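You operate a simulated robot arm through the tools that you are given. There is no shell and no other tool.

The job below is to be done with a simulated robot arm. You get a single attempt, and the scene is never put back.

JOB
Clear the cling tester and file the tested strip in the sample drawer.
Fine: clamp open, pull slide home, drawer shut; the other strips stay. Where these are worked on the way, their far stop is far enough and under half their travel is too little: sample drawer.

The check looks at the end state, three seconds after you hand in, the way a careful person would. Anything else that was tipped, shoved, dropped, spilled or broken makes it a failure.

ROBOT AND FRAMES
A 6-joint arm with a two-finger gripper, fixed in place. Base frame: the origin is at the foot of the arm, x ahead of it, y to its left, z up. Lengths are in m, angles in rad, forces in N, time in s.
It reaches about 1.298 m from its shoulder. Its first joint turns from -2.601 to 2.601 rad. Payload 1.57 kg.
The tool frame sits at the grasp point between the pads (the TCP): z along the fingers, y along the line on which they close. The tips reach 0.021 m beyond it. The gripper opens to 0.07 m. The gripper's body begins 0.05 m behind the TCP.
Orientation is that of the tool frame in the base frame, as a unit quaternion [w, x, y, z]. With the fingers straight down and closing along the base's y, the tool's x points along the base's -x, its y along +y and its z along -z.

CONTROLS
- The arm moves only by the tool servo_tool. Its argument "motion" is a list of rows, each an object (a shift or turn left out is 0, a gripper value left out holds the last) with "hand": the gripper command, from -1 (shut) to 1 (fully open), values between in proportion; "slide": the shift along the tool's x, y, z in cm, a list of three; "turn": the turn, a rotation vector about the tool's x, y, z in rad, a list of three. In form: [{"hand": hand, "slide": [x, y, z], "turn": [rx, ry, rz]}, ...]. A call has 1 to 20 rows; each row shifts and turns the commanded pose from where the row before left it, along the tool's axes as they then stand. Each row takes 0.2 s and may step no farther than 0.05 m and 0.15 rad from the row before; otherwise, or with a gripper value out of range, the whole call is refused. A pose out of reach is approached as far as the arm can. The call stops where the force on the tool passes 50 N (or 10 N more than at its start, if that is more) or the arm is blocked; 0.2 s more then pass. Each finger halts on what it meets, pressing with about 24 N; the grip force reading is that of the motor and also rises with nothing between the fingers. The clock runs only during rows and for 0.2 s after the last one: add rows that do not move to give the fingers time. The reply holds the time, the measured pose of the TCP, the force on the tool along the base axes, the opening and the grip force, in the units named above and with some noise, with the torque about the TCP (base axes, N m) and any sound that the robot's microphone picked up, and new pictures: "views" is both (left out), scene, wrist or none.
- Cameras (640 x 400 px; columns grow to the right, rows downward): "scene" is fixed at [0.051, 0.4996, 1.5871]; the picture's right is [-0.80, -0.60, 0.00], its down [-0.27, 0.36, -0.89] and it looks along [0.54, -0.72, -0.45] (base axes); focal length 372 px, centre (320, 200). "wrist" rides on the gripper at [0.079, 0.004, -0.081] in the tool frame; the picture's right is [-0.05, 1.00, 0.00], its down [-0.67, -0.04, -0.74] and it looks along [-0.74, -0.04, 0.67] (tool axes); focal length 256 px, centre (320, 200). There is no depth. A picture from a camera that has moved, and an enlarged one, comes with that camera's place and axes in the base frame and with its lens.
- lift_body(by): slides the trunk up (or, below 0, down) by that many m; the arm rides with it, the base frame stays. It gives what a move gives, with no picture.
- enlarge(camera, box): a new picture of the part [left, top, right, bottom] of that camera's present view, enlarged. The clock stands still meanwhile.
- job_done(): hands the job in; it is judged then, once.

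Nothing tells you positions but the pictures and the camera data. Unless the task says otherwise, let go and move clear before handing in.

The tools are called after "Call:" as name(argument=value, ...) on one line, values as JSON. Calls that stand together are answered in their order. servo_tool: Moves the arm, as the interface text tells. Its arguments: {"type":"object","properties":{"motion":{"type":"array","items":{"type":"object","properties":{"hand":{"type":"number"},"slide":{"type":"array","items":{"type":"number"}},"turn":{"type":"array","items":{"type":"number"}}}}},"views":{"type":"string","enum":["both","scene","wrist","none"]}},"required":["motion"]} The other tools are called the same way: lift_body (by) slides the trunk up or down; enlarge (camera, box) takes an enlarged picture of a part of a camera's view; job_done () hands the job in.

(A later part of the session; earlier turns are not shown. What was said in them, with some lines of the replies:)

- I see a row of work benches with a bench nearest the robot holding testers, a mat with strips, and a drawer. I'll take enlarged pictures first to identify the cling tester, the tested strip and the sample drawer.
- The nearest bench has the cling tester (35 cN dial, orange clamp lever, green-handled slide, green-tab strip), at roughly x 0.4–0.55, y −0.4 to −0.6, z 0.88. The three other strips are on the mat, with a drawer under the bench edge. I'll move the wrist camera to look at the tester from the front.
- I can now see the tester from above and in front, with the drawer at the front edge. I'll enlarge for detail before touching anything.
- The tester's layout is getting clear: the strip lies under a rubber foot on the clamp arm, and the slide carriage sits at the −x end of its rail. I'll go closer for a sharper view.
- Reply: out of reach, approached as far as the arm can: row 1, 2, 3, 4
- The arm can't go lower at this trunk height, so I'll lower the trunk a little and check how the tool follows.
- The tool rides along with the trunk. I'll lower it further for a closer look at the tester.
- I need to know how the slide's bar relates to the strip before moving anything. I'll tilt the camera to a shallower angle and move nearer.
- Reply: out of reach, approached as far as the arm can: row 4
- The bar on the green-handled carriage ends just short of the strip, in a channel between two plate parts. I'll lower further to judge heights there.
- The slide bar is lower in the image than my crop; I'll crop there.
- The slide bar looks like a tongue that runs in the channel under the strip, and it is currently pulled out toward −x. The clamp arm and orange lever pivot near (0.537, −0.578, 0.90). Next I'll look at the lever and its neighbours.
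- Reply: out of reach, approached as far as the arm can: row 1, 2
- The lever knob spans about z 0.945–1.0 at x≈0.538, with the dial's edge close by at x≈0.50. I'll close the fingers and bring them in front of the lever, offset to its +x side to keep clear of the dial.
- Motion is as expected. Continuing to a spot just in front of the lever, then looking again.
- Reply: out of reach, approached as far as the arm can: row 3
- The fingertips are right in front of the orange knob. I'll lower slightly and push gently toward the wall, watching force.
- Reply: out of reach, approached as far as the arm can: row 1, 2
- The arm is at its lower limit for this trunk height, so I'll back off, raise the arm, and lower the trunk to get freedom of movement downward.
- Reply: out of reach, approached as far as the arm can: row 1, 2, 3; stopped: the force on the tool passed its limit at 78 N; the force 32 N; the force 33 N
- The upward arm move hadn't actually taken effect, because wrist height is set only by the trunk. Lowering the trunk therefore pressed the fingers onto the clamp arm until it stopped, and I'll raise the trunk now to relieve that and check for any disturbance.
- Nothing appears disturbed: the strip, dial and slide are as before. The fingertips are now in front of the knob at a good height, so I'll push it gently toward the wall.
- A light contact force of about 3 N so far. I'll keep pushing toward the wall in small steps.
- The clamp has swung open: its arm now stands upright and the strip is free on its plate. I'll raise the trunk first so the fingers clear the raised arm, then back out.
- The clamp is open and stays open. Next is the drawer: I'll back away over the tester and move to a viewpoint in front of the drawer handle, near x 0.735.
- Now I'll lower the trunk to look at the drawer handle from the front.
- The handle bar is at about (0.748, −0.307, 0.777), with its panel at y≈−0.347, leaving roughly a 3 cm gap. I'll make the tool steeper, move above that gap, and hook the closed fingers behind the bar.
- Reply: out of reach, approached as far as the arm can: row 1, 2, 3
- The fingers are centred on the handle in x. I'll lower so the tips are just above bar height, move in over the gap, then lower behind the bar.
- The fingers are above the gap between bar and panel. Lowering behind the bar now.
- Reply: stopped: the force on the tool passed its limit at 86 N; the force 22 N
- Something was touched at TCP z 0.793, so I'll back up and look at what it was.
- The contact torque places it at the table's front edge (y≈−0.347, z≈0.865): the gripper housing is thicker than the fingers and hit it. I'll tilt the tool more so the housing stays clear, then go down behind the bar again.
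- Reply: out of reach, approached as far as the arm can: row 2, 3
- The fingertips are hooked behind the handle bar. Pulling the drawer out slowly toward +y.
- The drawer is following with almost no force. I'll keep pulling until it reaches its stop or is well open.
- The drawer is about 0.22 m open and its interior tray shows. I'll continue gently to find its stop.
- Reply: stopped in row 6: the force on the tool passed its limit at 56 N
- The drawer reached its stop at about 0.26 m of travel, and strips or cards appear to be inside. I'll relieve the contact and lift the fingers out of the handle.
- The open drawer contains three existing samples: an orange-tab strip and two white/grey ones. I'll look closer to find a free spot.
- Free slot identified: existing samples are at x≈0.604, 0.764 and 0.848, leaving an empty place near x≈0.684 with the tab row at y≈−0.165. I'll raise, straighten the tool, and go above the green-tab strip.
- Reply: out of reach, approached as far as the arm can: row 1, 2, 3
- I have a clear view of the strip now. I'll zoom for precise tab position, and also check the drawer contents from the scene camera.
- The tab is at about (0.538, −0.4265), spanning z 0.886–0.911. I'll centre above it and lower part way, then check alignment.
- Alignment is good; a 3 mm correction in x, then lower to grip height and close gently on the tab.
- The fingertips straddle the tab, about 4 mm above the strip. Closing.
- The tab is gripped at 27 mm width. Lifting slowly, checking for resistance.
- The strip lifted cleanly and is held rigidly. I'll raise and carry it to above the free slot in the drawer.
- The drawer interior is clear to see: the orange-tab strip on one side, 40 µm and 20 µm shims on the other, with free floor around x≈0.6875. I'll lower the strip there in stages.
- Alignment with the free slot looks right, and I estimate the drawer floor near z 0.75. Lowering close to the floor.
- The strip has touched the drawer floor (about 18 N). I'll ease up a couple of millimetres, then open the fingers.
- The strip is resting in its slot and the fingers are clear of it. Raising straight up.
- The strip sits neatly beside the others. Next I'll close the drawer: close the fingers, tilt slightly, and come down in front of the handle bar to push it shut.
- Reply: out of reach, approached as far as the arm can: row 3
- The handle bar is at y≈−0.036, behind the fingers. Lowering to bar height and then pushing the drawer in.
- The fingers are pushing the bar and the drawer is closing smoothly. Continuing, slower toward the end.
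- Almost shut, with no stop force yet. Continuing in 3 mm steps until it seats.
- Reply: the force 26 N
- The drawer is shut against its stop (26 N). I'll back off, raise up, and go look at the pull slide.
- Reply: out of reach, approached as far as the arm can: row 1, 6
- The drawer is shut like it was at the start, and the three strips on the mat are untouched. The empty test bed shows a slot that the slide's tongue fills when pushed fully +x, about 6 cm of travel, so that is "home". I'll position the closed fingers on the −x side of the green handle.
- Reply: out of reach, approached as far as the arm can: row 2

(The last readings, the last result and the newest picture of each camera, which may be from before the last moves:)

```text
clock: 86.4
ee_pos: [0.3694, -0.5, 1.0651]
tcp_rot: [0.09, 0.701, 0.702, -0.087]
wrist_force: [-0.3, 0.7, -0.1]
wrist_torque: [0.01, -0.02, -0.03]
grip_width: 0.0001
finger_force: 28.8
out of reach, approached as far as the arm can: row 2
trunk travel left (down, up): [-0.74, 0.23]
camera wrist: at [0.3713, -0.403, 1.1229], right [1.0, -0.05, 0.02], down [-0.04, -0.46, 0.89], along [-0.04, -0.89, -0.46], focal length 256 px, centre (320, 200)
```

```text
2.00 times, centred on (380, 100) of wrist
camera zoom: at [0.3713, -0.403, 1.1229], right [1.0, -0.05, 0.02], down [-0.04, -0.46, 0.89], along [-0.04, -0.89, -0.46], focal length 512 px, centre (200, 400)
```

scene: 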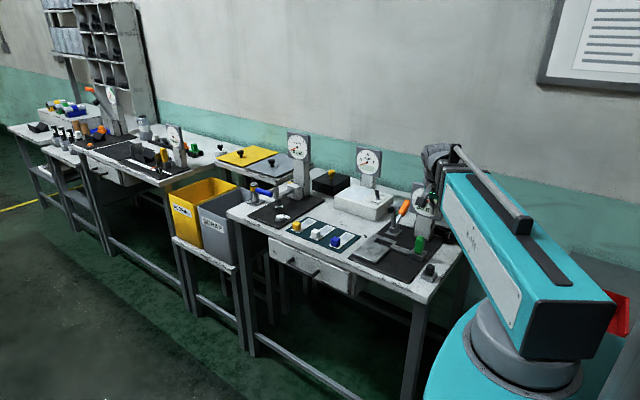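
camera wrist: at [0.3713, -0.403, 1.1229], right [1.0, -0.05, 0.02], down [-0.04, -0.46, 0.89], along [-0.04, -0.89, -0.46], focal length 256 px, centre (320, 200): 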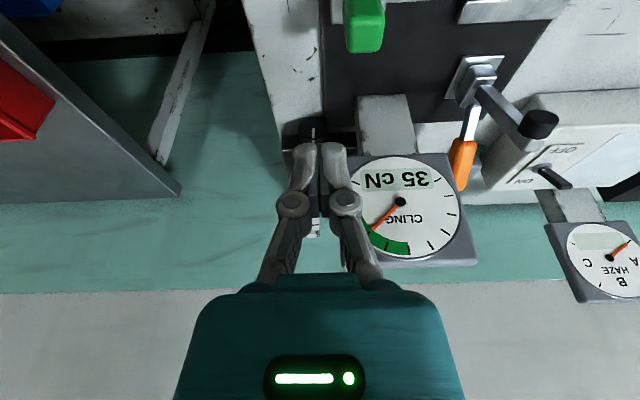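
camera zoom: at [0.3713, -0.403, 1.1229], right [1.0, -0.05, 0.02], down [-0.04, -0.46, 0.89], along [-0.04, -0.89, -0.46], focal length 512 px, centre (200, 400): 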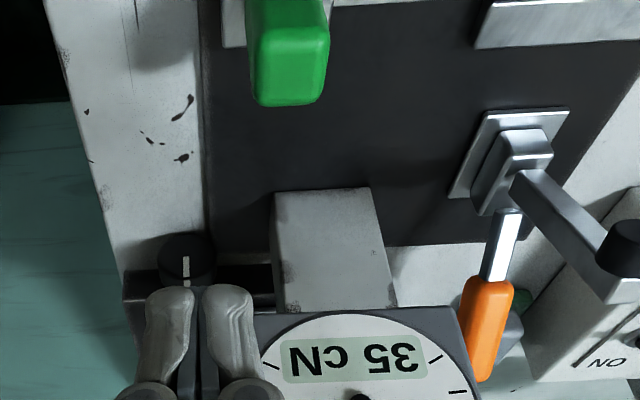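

The handle spans x≈0.386–0.413 and is centred at y≈−0.503. I'll shift 5 mm further −x for clearance and lower beside it.

Call:
servo_tool(motion=[{"slide": [-0.3, -0.5, 0.08]}, {}], views="none")

Call:
lift_body(by=-0.09)

Call:
servo_tool(motion=[{}], views="both")

Call:
enlarge(camera="wrist", box=[220, 60, 540, 260])

Call:
enlarge(camera="scene", box=[360, 180, 480, 280])

```text
clock: 87.0
ee_pos: [0.3646, -0.5034, 1.0644]
tcp_rot: [0.089, 0.701, 0.702, -0.088]
wrist_force: [-0.6, -0.6, -0.7]
wrist_torque: [-0.01, 0.01, -0.02]
grip_width: 0.0001
finger_force: 28.5
trunk travel left (down, up): [-0.74, 0.23]
```

```text
clock: 88.2
ee_pos: [0.3637, -0.5033, 0.9761]
tcp_rot: [0.09, 0.701, 0.702, -0.088]
wrist_force: [0.8, -0.4, 0.8]
wrist_torque: [0.0, 0.02, -0.02]
grip_width: 0.0
finger_force: 28.4
trunk travel left (down, up): [-0.65, 0.32]
```

```text
clock: 88.6
ee_pos: [0.365, -0.5031, 0.9748]
tcp_rot: [0.089, 0.701, 0.702, -0.088]
wrist_force: [0.8, -0.2, 0.1]
wrist_torque: [0.01, -0.02, 0.01]
grip_width: 0.0
finger_force: 28.5
trunk travel left (down, up): [-0.65, 0.32]
camera wrist: at [0.3668, -0.4051, 1.0329], right [1.0, -0.05, 0.02], down [-0.04, -0.46, 0.89], along [-0.04, -0.89, -0.46], focal length 256 px, centre (320, 200)
```

scene: 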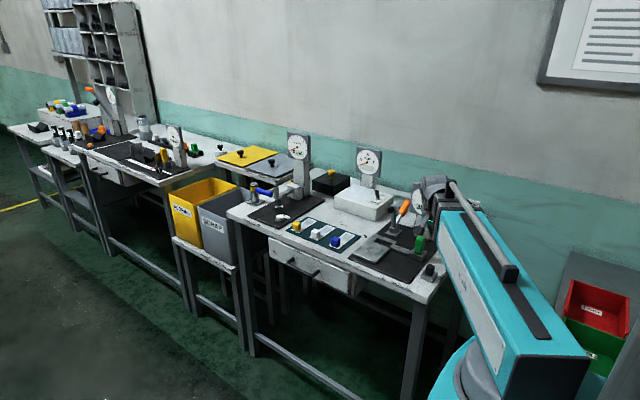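
wrist: 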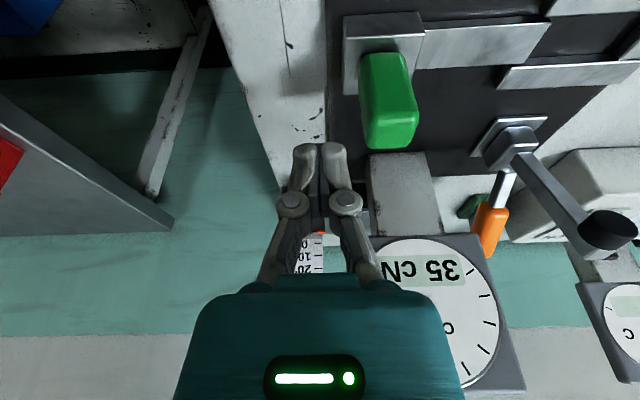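

```text
2.00 times, centred on (380, 160) of wrist
camera zoom: at [0.3668, -0.4051, 1.0329], right [1.0, -0.05, 0.02], down [-0.04, -0.46, 0.89], along [-0.04, -0.89, -0.46], focal length 512 px, centre (200, 280)
```

zoom: 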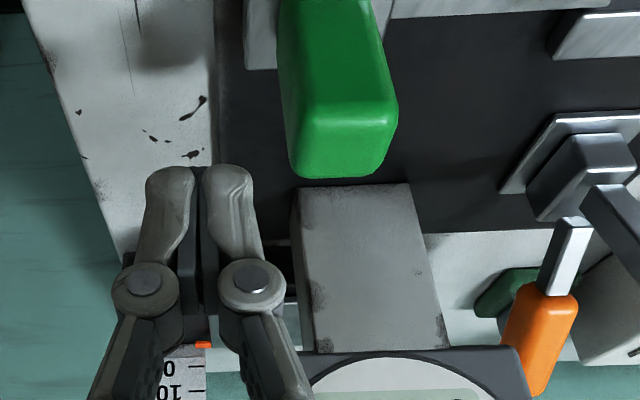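

```text
4.00 times, centred on (420, 230) of scene
camera zoom: at [0.051, 0.4996, 1.5871], right [-0.8, -0.6, 0.0], down [-0.27, 0.36, -0.89], along [0.54, -0.72, -0.45], focal length 1488 px, centre (-80, 80)
```

zoom: 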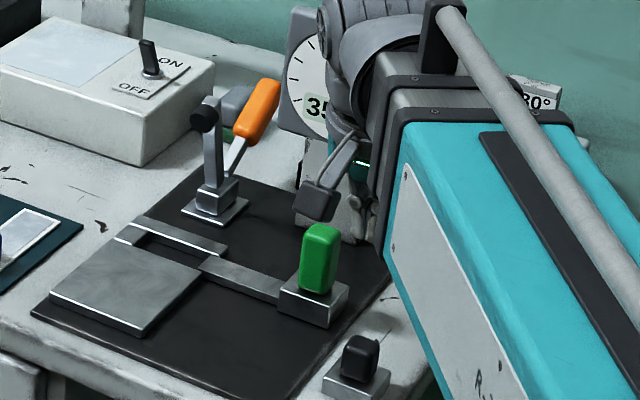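

Call:
servo_tool(motion=[{"slide": [-0.4, 0, 0.1]}, {}], views="none")

Call:
lift_body(by=-0.046)

Call:
servo_tool(motion=[{}], views="both")

Call:
enlarge(camera="wrist", box=[220, 60, 540, 260])

```text
clock: 89.2
ee_pos: [0.365, -0.5069, 0.975]
tcp_rot: [0.089, 0.701, 0.702, -0.088]
wrist_force: [-0.7, 1.0, 0.3]
wrist_torque: [0.0, 0.01, -0.01]
grip_width: 0.0
finger_force: 29.0
trunk travel left (down, up): [-0.65, 0.32]
```

```text
clock: 90.1
ee_pos: [0.3663, -0.5079, 0.9282]
tcp_rot: [0.089, 0.702, 0.701, -0.087]
wrist_force: [-0.3, 0.4, 0.5]
wrist_torque: [0.0, -0.03, -0.03]
grip_width: 0.0002
finger_force: 28.6
trunk travel left (down, up): [-0.604, 0.366]
```

```text
clock: 90.5
ee_pos: [0.3655, -0.5068, 0.9292]
tcp_rot: [0.089, 0.701, 0.702, -0.088]
wrist_force: [0.5, -0.4, -0.6]
wrist_torque: [-0.03, -0.01, 0.0]
grip_width: 0.0002
finger_force: 28.6
trunk travel left (down, up): [-0.604, 0.366]
camera wrist: at [0.3679, -0.4094, 0.9869], right [1.0, -0.05, 0.02], down [-0.04, -0.46, 0.89], along [-0.04, -0.89, -0.46], focal length 256 px, centre (320, 200)
```

scene: 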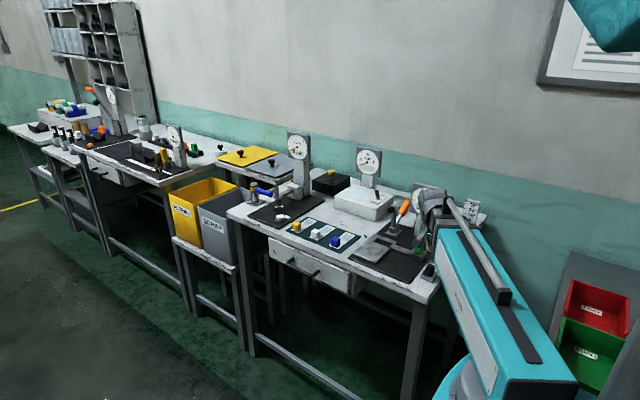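
wrist: 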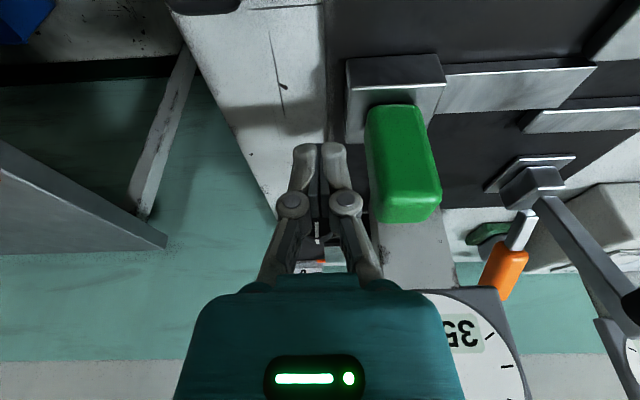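

```text
2.00 times, centred on (380, 160) of wrist
camera zoom: at [0.3679, -0.4094, 0.9869], right [1.0, -0.05, 0.02], down [-0.04, -0.46, 0.89], along [-0.04, -0.89, -0.46], focal length 512 px, centre (200, 280)
```

zoom: 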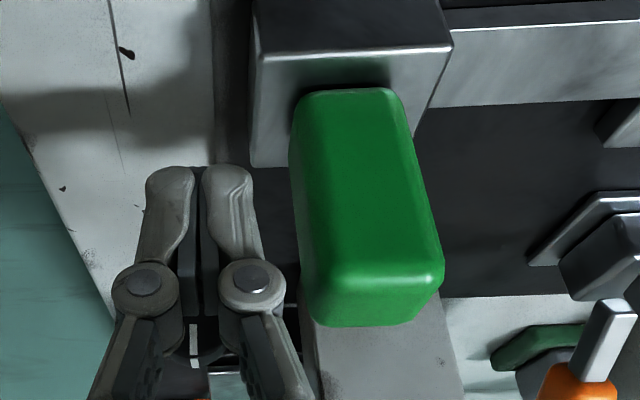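

The fingers are beside the handle on its −x side. Pushing gently toward +x and watching force and dial.

Call:
servo_tool(motion=[{"slide": [0, 0.7, 0]}, {"slide": [0, 0.7, 0]}, {"slide": [0, 0.7, 0]}, {}], views="both")

Call:
enlarge(camera="wrist", box=[220, 60, 540, 260])

```text
clock: 91.5
ee_pos: [0.3861, -0.5058, 0.9291]
tcp_rot: [0.09, 0.701, 0.702, -0.088]
wrist_force: [-0.3, -0.1, 0.6]
wrist_torque: [-0.02, -0.01, -0.01]
grip_width: 0.0
finger_force: 28.5
trunk travel left (down, up): [-0.604, 0.366]
camera wrist: at [0.3891, -0.4084, 0.9869], right [1.0, -0.05, 0.02], down [-0.04, -0.46, 0.89], along [-0.04, -0.89, -0.46], focal length 256 px, centre (320, 200)
```

scene: 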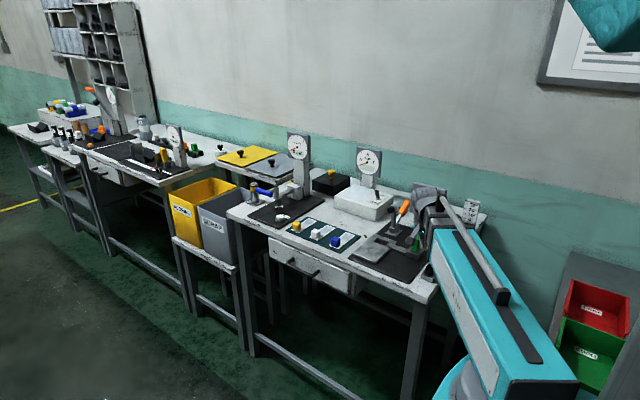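
wrist: 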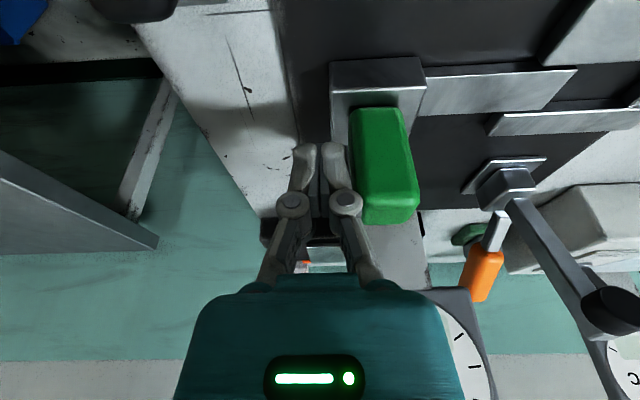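

```text
2.00 times, centred on (380, 160) of wrist
camera zoom: at [0.3891, -0.4084, 0.9869], right [1.0, -0.05, 0.02], down [-0.04, -0.46, 0.89], along [-0.04, -0.89, -0.46], focal length 512 px, centre (200, 280)
```

zoom: 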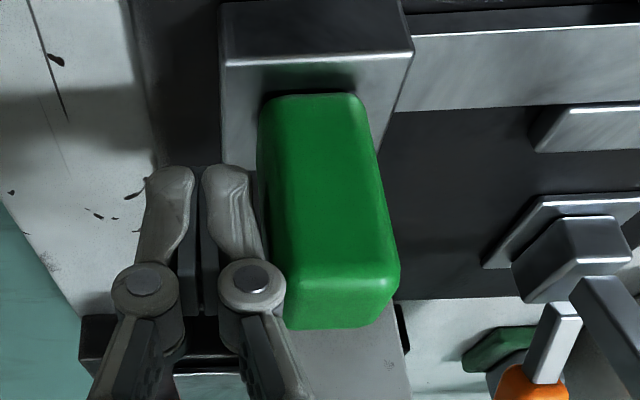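

The carriage is moving with negligible force. Continuing toward home.

Call:
servo_tool(motion=[{"slide": [0, 0.7, 0]}, {"slide": [0, 0.7, 0]}, {"slide": [0, 0.7, 0]}, {"slide": [0, 0.7, 0]}, {"slide": [0, 0.6, 0]}, {}], views="both")

Call:
enlarge(camera="wrist", box=[300, 0, 620, 200])

Call:
enlarge(camera="scene", box=[350, 180, 470, 280])

```text
clock: 92.9
ee_pos: [0.4206, -0.5054, 0.9289]
tcp_rot: [0.089, 0.702, 0.701, -0.089]
wrist_force: [-0.5, -0.7, -0.3]
wrist_torque: [-0.01, 0.03, -0.01]
grip_width: 0.0
finger_force: 28.5
trunk travel left (down, up): [-0.604, 0.366]
camera wrist: at [0.4232, -0.4085, 0.9869], right [1.0, -0.05, 0.02], down [-0.04, -0.46, 0.89], along [-0.04, -0.89, -0.46], focal length 256 px, centre (320, 200)
```

scene: 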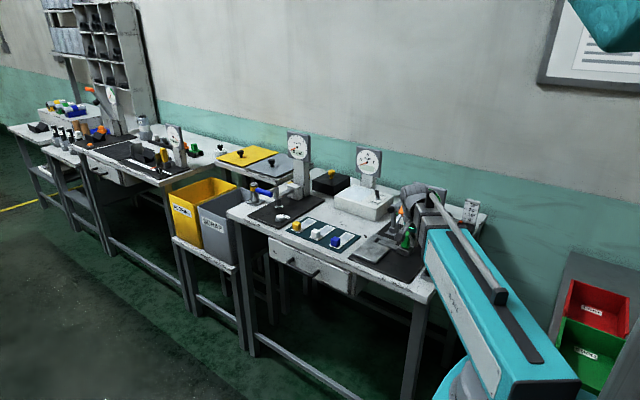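
wrist: 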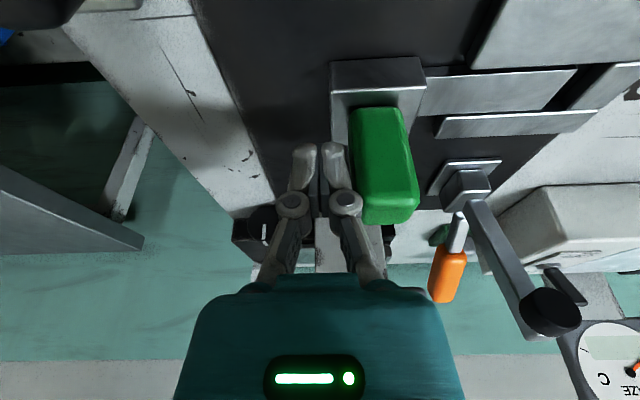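

```text
2.00 times, centred on (460, 100) of wrist
camera zoom: at [0.4232, -0.4085, 0.9869], right [1.0, -0.05, 0.02], down [-0.04, -0.46, 0.89], along [-0.04, -0.89, -0.46], focal length 512 px, centre (40, 400)
```

zoom: 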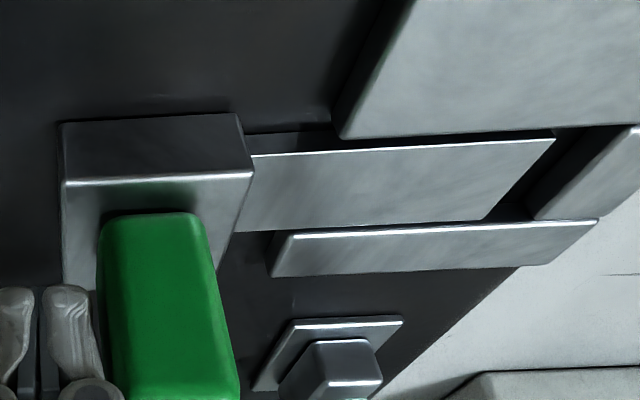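

```text
4.00 times, centred on (410, 230) of scene
camera zoom: at [0.051, 0.4996, 1.5871], right [-0.8, -0.6, 0.0], down [-0.27, 0.36, -0.89], along [0.54, -0.72, -0.45], focal length 1488 px, centre (-40, 80)
```

zoom: 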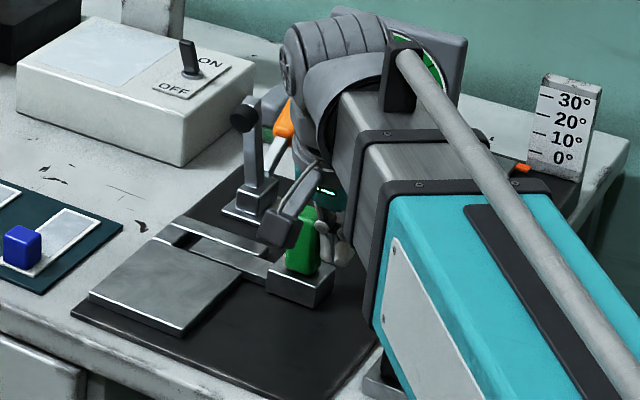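

The tongue is nearly filling the slot, with roughly 1.5 cm left. Continuing in small steps until it seats.

Call:
servo_tool(motion=[{"slide": [0, 0.4, 0]}, {"slide": [0, 0.4, 0]}, {"slide": [0, 0.3, 0]}, {"slide": [0, 0.3, 0]}, {}], views="wrist")

Call:
enlarge(camera="wrist", box=[300, 0, 620, 200])

```text
clock: 94.1
ee_pos: [0.4341, -0.507, 0.9292]
tcp_rot: [0.089, 0.701, 0.702, -0.087]
wrist_force: [-3.2, 0.8, -0.3]
wrist_torque: [0.01, -0.02, 0.06]
grip_width: 0.0002
finger_force: 28.4
trunk travel left (down, up): [-0.604, 0.366]
camera wrist: at [0.4365, -0.4094, 0.987], right [1.0, -0.05, 0.02], down [-0.04, -0.46, 0.89], along [-0.04, -0.89, -0.46], focal length 256 px, centre (320, 200)
```

wrist: 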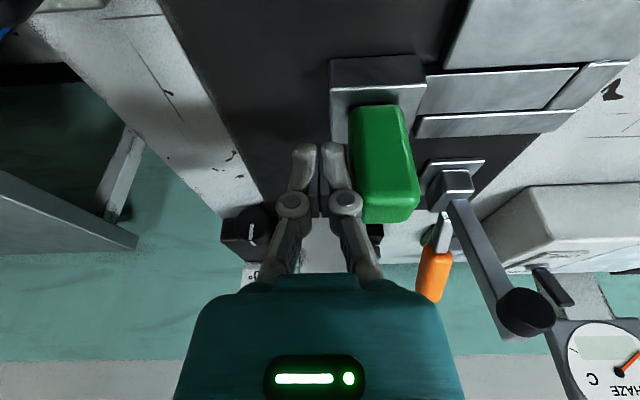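

```text
2.00 times, centred on (460, 100) of wrist
camera zoom: at [0.4365, -0.4094, 0.987], right [1.0, -0.05, 0.02], down [-0.04, -0.46, 0.89], along [-0.04, -0.89, -0.46], focal length 512 px, centre (40, 400)
```

zoom: 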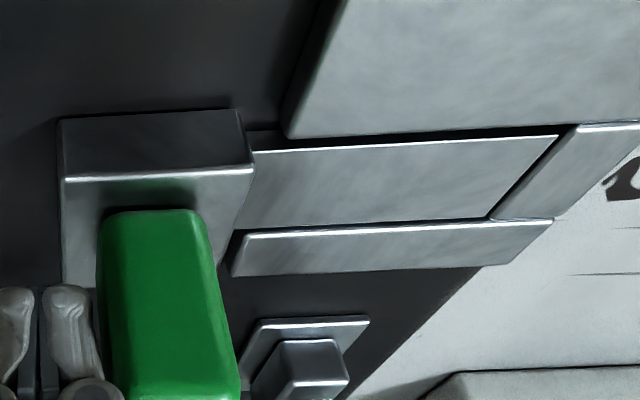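

Call:
servo_tool(motion=[{"slide": [0, 0.15, 0]}, {"slide": [0, 0.15, 0]}, {}], views="wrist")

Call:
enlarge(camera="wrist", box=[300, 0, 620, 200])

Call:
enlarge(camera="scene", box=[350, 180, 470, 280])

```text
clock: 94.9
ee_pos: [0.434, -0.5083, 0.9297]
tcp_rot: [0.089, 0.701, 0.702, -0.088]
wrist_force: [-27.5, 0.7, -7.9]
wrist_torque: [-0.03, -0.34, 0.13]
grip_width: 0.0
finger_force: 28.4
trunk travel left (down, up): [-0.604, 0.366]
camera wrist: at [0.4369, -0.4094, 0.9875], right [1.0, -0.05, 0.01], down [-0.04, -0.46, 0.89], along [-0.04, -0.89, -0.46], focal length 256 px, centre (320, 200)
```

wrist: 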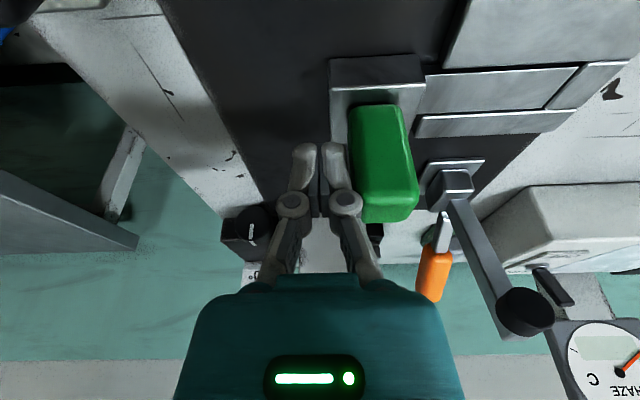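

```text
2.00 times, centred on (460, 100) of wrist
camera zoom: at [0.4369, -0.4094, 0.9875], right [1.0, -0.05, 0.01], down [-0.04, -0.46, 0.89], along [-0.04, -0.89, -0.46], focal length 512 px, centre (40, 400)
```

zoom: 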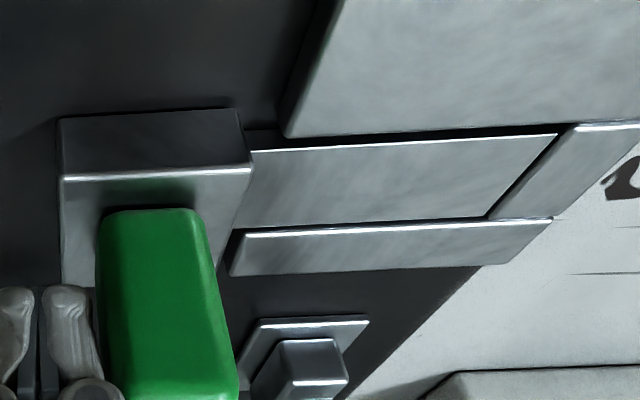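

```text
4.00 times, centred on (410, 230) of scene
camera zoom: at [0.051, 0.4996, 1.5871], right [-0.8, -0.6, 0.0], down [-0.27, 0.36, -0.89], along [0.54, -0.72, -0.45], focal length 1488 px, centre (-40, 80)
```

zoom: 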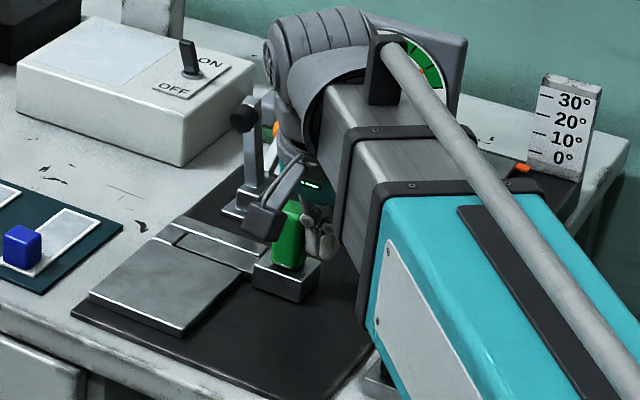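

The slide has hit its stop (27 N) with the tongue filling the slot. I'll back the fingers off to −x, raise, and move clear to inspect the whole result.

Call:
servo_tool(motion=[{"slide": [0, -0.7, 0]}, {"slide": [0, -0.7, 0]}, {}], views="none")

Call:
lift_body(by=0.2)

Call:
servo_tool(motion=[{"slide": [4.3, 0, -1.1]}, {"slide": [4.3, 0, -1.1]}, {"slide": [4.3, 0, -1.1]}, {"slide": [4.3, 0, -1.1]}, {"slide": [4.3, 0, -1.1]}, {}], views="both")

Call:
enlarge(camera="scene", box=[340, 170, 500, 290])

Call:
enlarge(camera="wrist", box=[220, 60, 540, 260])

```text
clock: 95.7
ee_pos: [0.4242, -0.5071, 0.9292]
tcp_rot: [0.091, 0.702, 0.701, -0.089]
wrist_force: [0.6, -0.4, 0.5]
wrist_torque: [-0.03, 0.02, 0.0]
grip_width: 0.0
finger_force: 28.5
trunk travel left (down, up): [-0.604, 0.366]
```

```text
clock: 97.9
ee_pos: [0.4244, -0.5076, 1.129]
tcp_rot: [0.09, 0.702, 0.701, -0.088]
wrist_force: [0.1, 0.3, -0.6]
wrist_torque: [-0.03, 0.0, 0.0]
grip_width: 0.0
finger_force: 28.3
trunk travel left (down, up): [-0.804, 0.166]
```

```text
clock: 99.3
ee_pos: [0.4599, -0.3094, 1.1289]
tcp_rot: [0.089, 0.702, 0.701, -0.089]
wrist_force: [-0.6, 1.0, -0.4]
wrist_torque: [0.02, 0.01, 0.0]
grip_width: 0.0002
finger_force: 28.6
out of reach, approached as far as the arm can: row 4, 5
trunk travel left (down, up): [-0.804, 0.166]
camera wrist: at [0.463, -0.2123, 1.1869], right [1.0, -0.05, 0.01], down [-0.04, -0.46, 0.89], along [-0.04, -0.89, -0.46], focal length 256 px, centre (320, 200)
```

scene: 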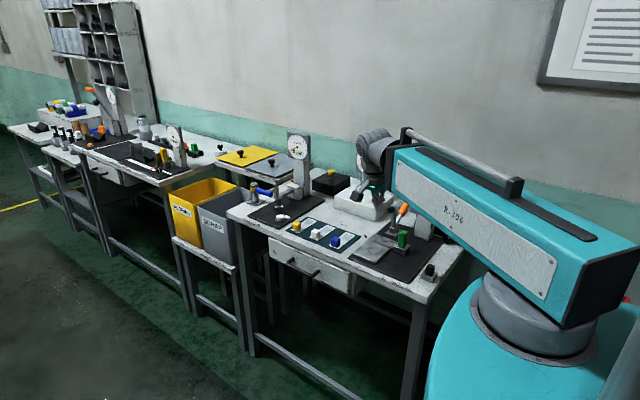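
wrist: 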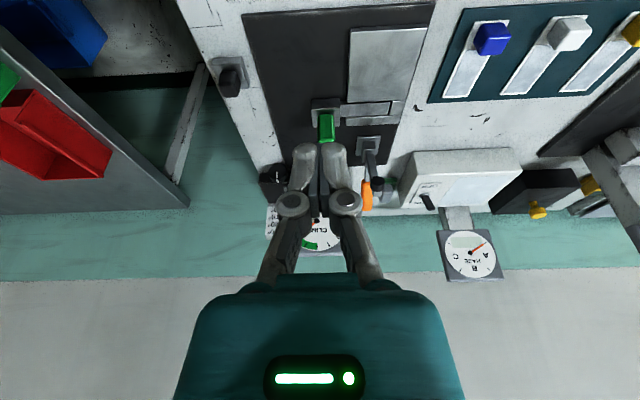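

```text
3.33 times, centred on (420, 230) of scene
camera zoom: at [0.051, 0.4996, 1.5871], right [-0.8, -0.6, 0.0], down [-0.27, 0.36, -0.89], along [0.54, -0.72, -0.45], focal length 1240 px, centre (-13, 100)
```

zoom: 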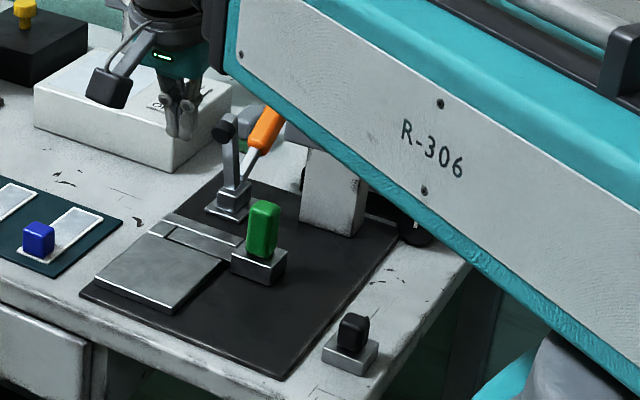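

```text
2.00 times, centred on (380, 160) of wrist
camera zoom: at [0.463, -0.2123, 1.1869], right [1.0, -0.05, 0.01], down [-0.04, -0.46, 0.89], along [-0.04, -0.89, -0.46], focal length 512 px, centre (200, 280)
```

zoom: 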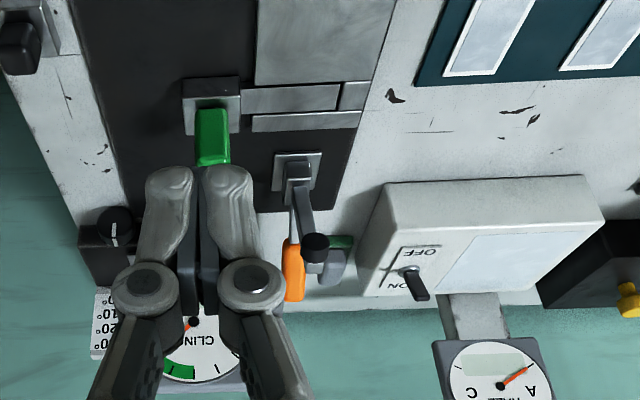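

The slide sits home and the clamp is still open. I'll move away to the side and check the dial and the drawer once more.

Call:
servo_tool(motion=[{"slide": [0.5, 4.5, 0]}, {"slide": [0.5, 4.5, 0]}, {"slide": [0.5, 4.5, 0]}, {"slide": [0.5, 4.5, 0]}, {"slide": [0.5, 3, 0]}, {}], views="both")

Call:
enlarge(camera="scene", box=[340, 170, 500, 290])

Call:
enlarge(camera="scene", box=[220, 190, 380, 310])

Call:
enlarge(camera="wrist", box=[60, 40, 300, 240])

```text
clock: 100.7
ee_pos: [0.6673, -0.2864, 1.1301]
tcp_rot: [0.089, 0.701, 0.702, -0.087]
wrist_force: [-0.3, 0.4, -0.1]
wrist_torque: [-0.01, -0.01, -0.01]
grip_width: 0.0
finger_force: 28.4
out of reach, approached as far as the arm can: row 4
trunk travel left (down, up): [-0.804, 0.166]
camera wrist: at [0.669, -0.1881, 1.1869], right [1.0, -0.05, 0.02], down [-0.04, -0.46, 0.89], along [-0.04, -0.89, -0.46], focal length 256 px, centre (320, 200)
```

scene: 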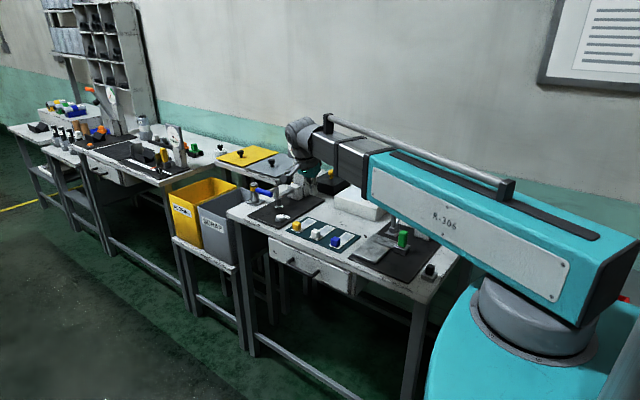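
wrist: 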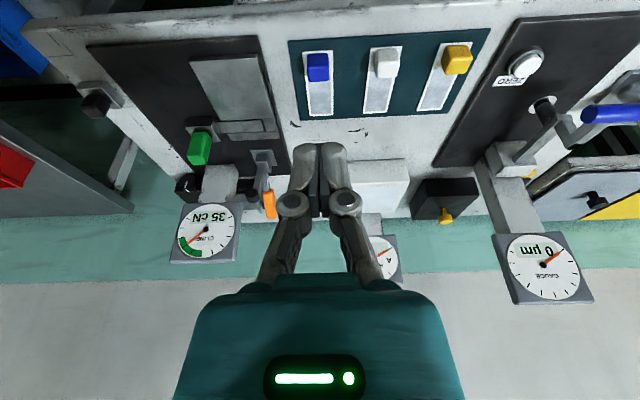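

```text
3.33 times, centred on (420, 230) of scene
camera zoom: at [0.051, 0.4996, 1.5871], right [-0.8, -0.6, 0.0], down [-0.27, 0.36, -0.89], along [0.54, -0.72, -0.45], focal length 1240 px, centre (-13, 100)
```

zoom: 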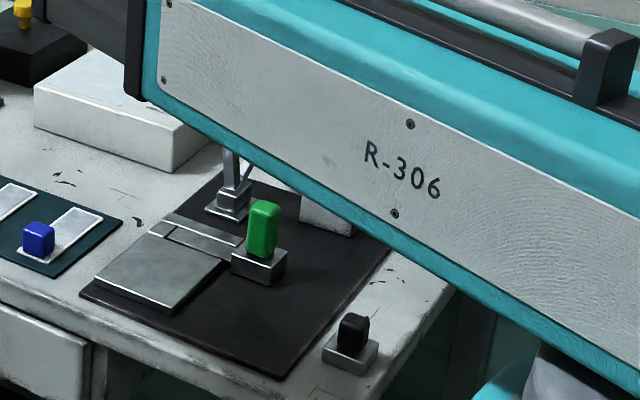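

```text
3.33 times, centred on (300, 250) of scene
camera zoom: at [0.051, 0.4996, 1.5871], right [-0.8, -0.6, 0.0], down [-0.27, 0.36, -0.89], along [0.54, -0.72, -0.45], focal length 1240 px, centre (387, 33)
```

zoom: 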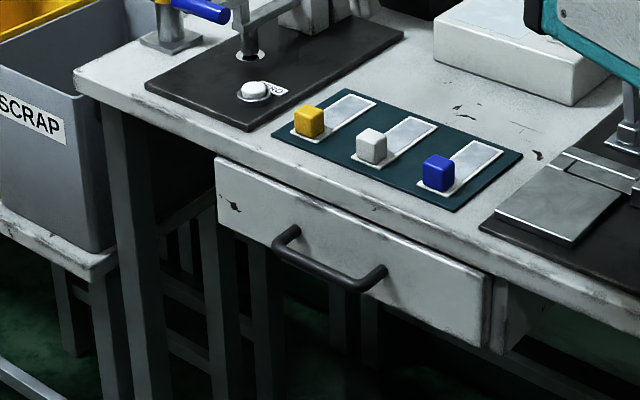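

```text
2.00 times, centred on (180, 140) of wrist
camera zoom: at [0.669, -0.1881, 1.1869], right [1.0, -0.05, 0.02], down [-0.04, -0.46, 0.89], along [-0.04, -0.89, -0.46], focal length 512 px, centre (600, 320)
```

zoom: 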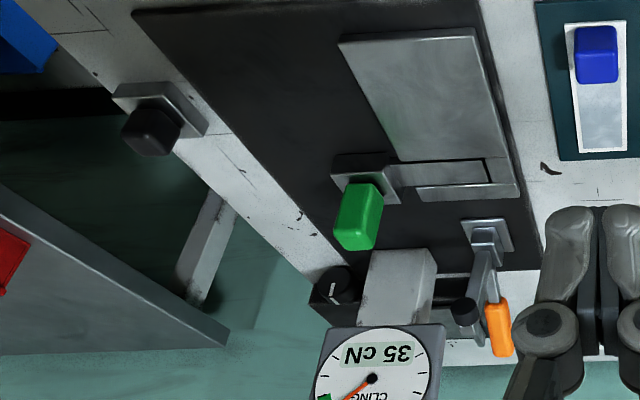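

The tester bed is empty, the clamp is open, and the slide is seated at its home stop. The drawer is shut with the green-tab strip inside, the other strips are in place, and the arm is clear. Handing in.

Call:
job_done()

```text
The job is handed in.
```

I cleared the cling tester and filed the green-tab strip in the sample drawer. The job is handed in; I haven't seen the check's result.

- **Clamp:** open. The arm stands upright and stayed there after I let go.
- **Strip:** in the drawer's free slot, between the orange-tab strip and the 40 µm shim. I didn't reopen the drawer to check whether it shifted while closing.
- **Drawer:** I pulled it out to its far stop and then pushed it shut against the inner stop. Its front now lines up with the first pictures.
- **Pull slide:** I pushed it about 6 cm toward the test bed until it hit its stop and its tongue filled the slot. I took that as home from the shape of the slot, since nothing marks it. The dial still reads 35 cN, so it doesn't confirm this either way.
- **Other strips:** the yellow, white and blue strips on the mat are where they started.

There were two unplanned contacts. The fingers pressed on the closed clamp arm until the force stop at 78 N, and the gripper housing hit the table's front edge at 86 N. I backed off both times, and nothing looked moved or damaged in the pictures afterward.
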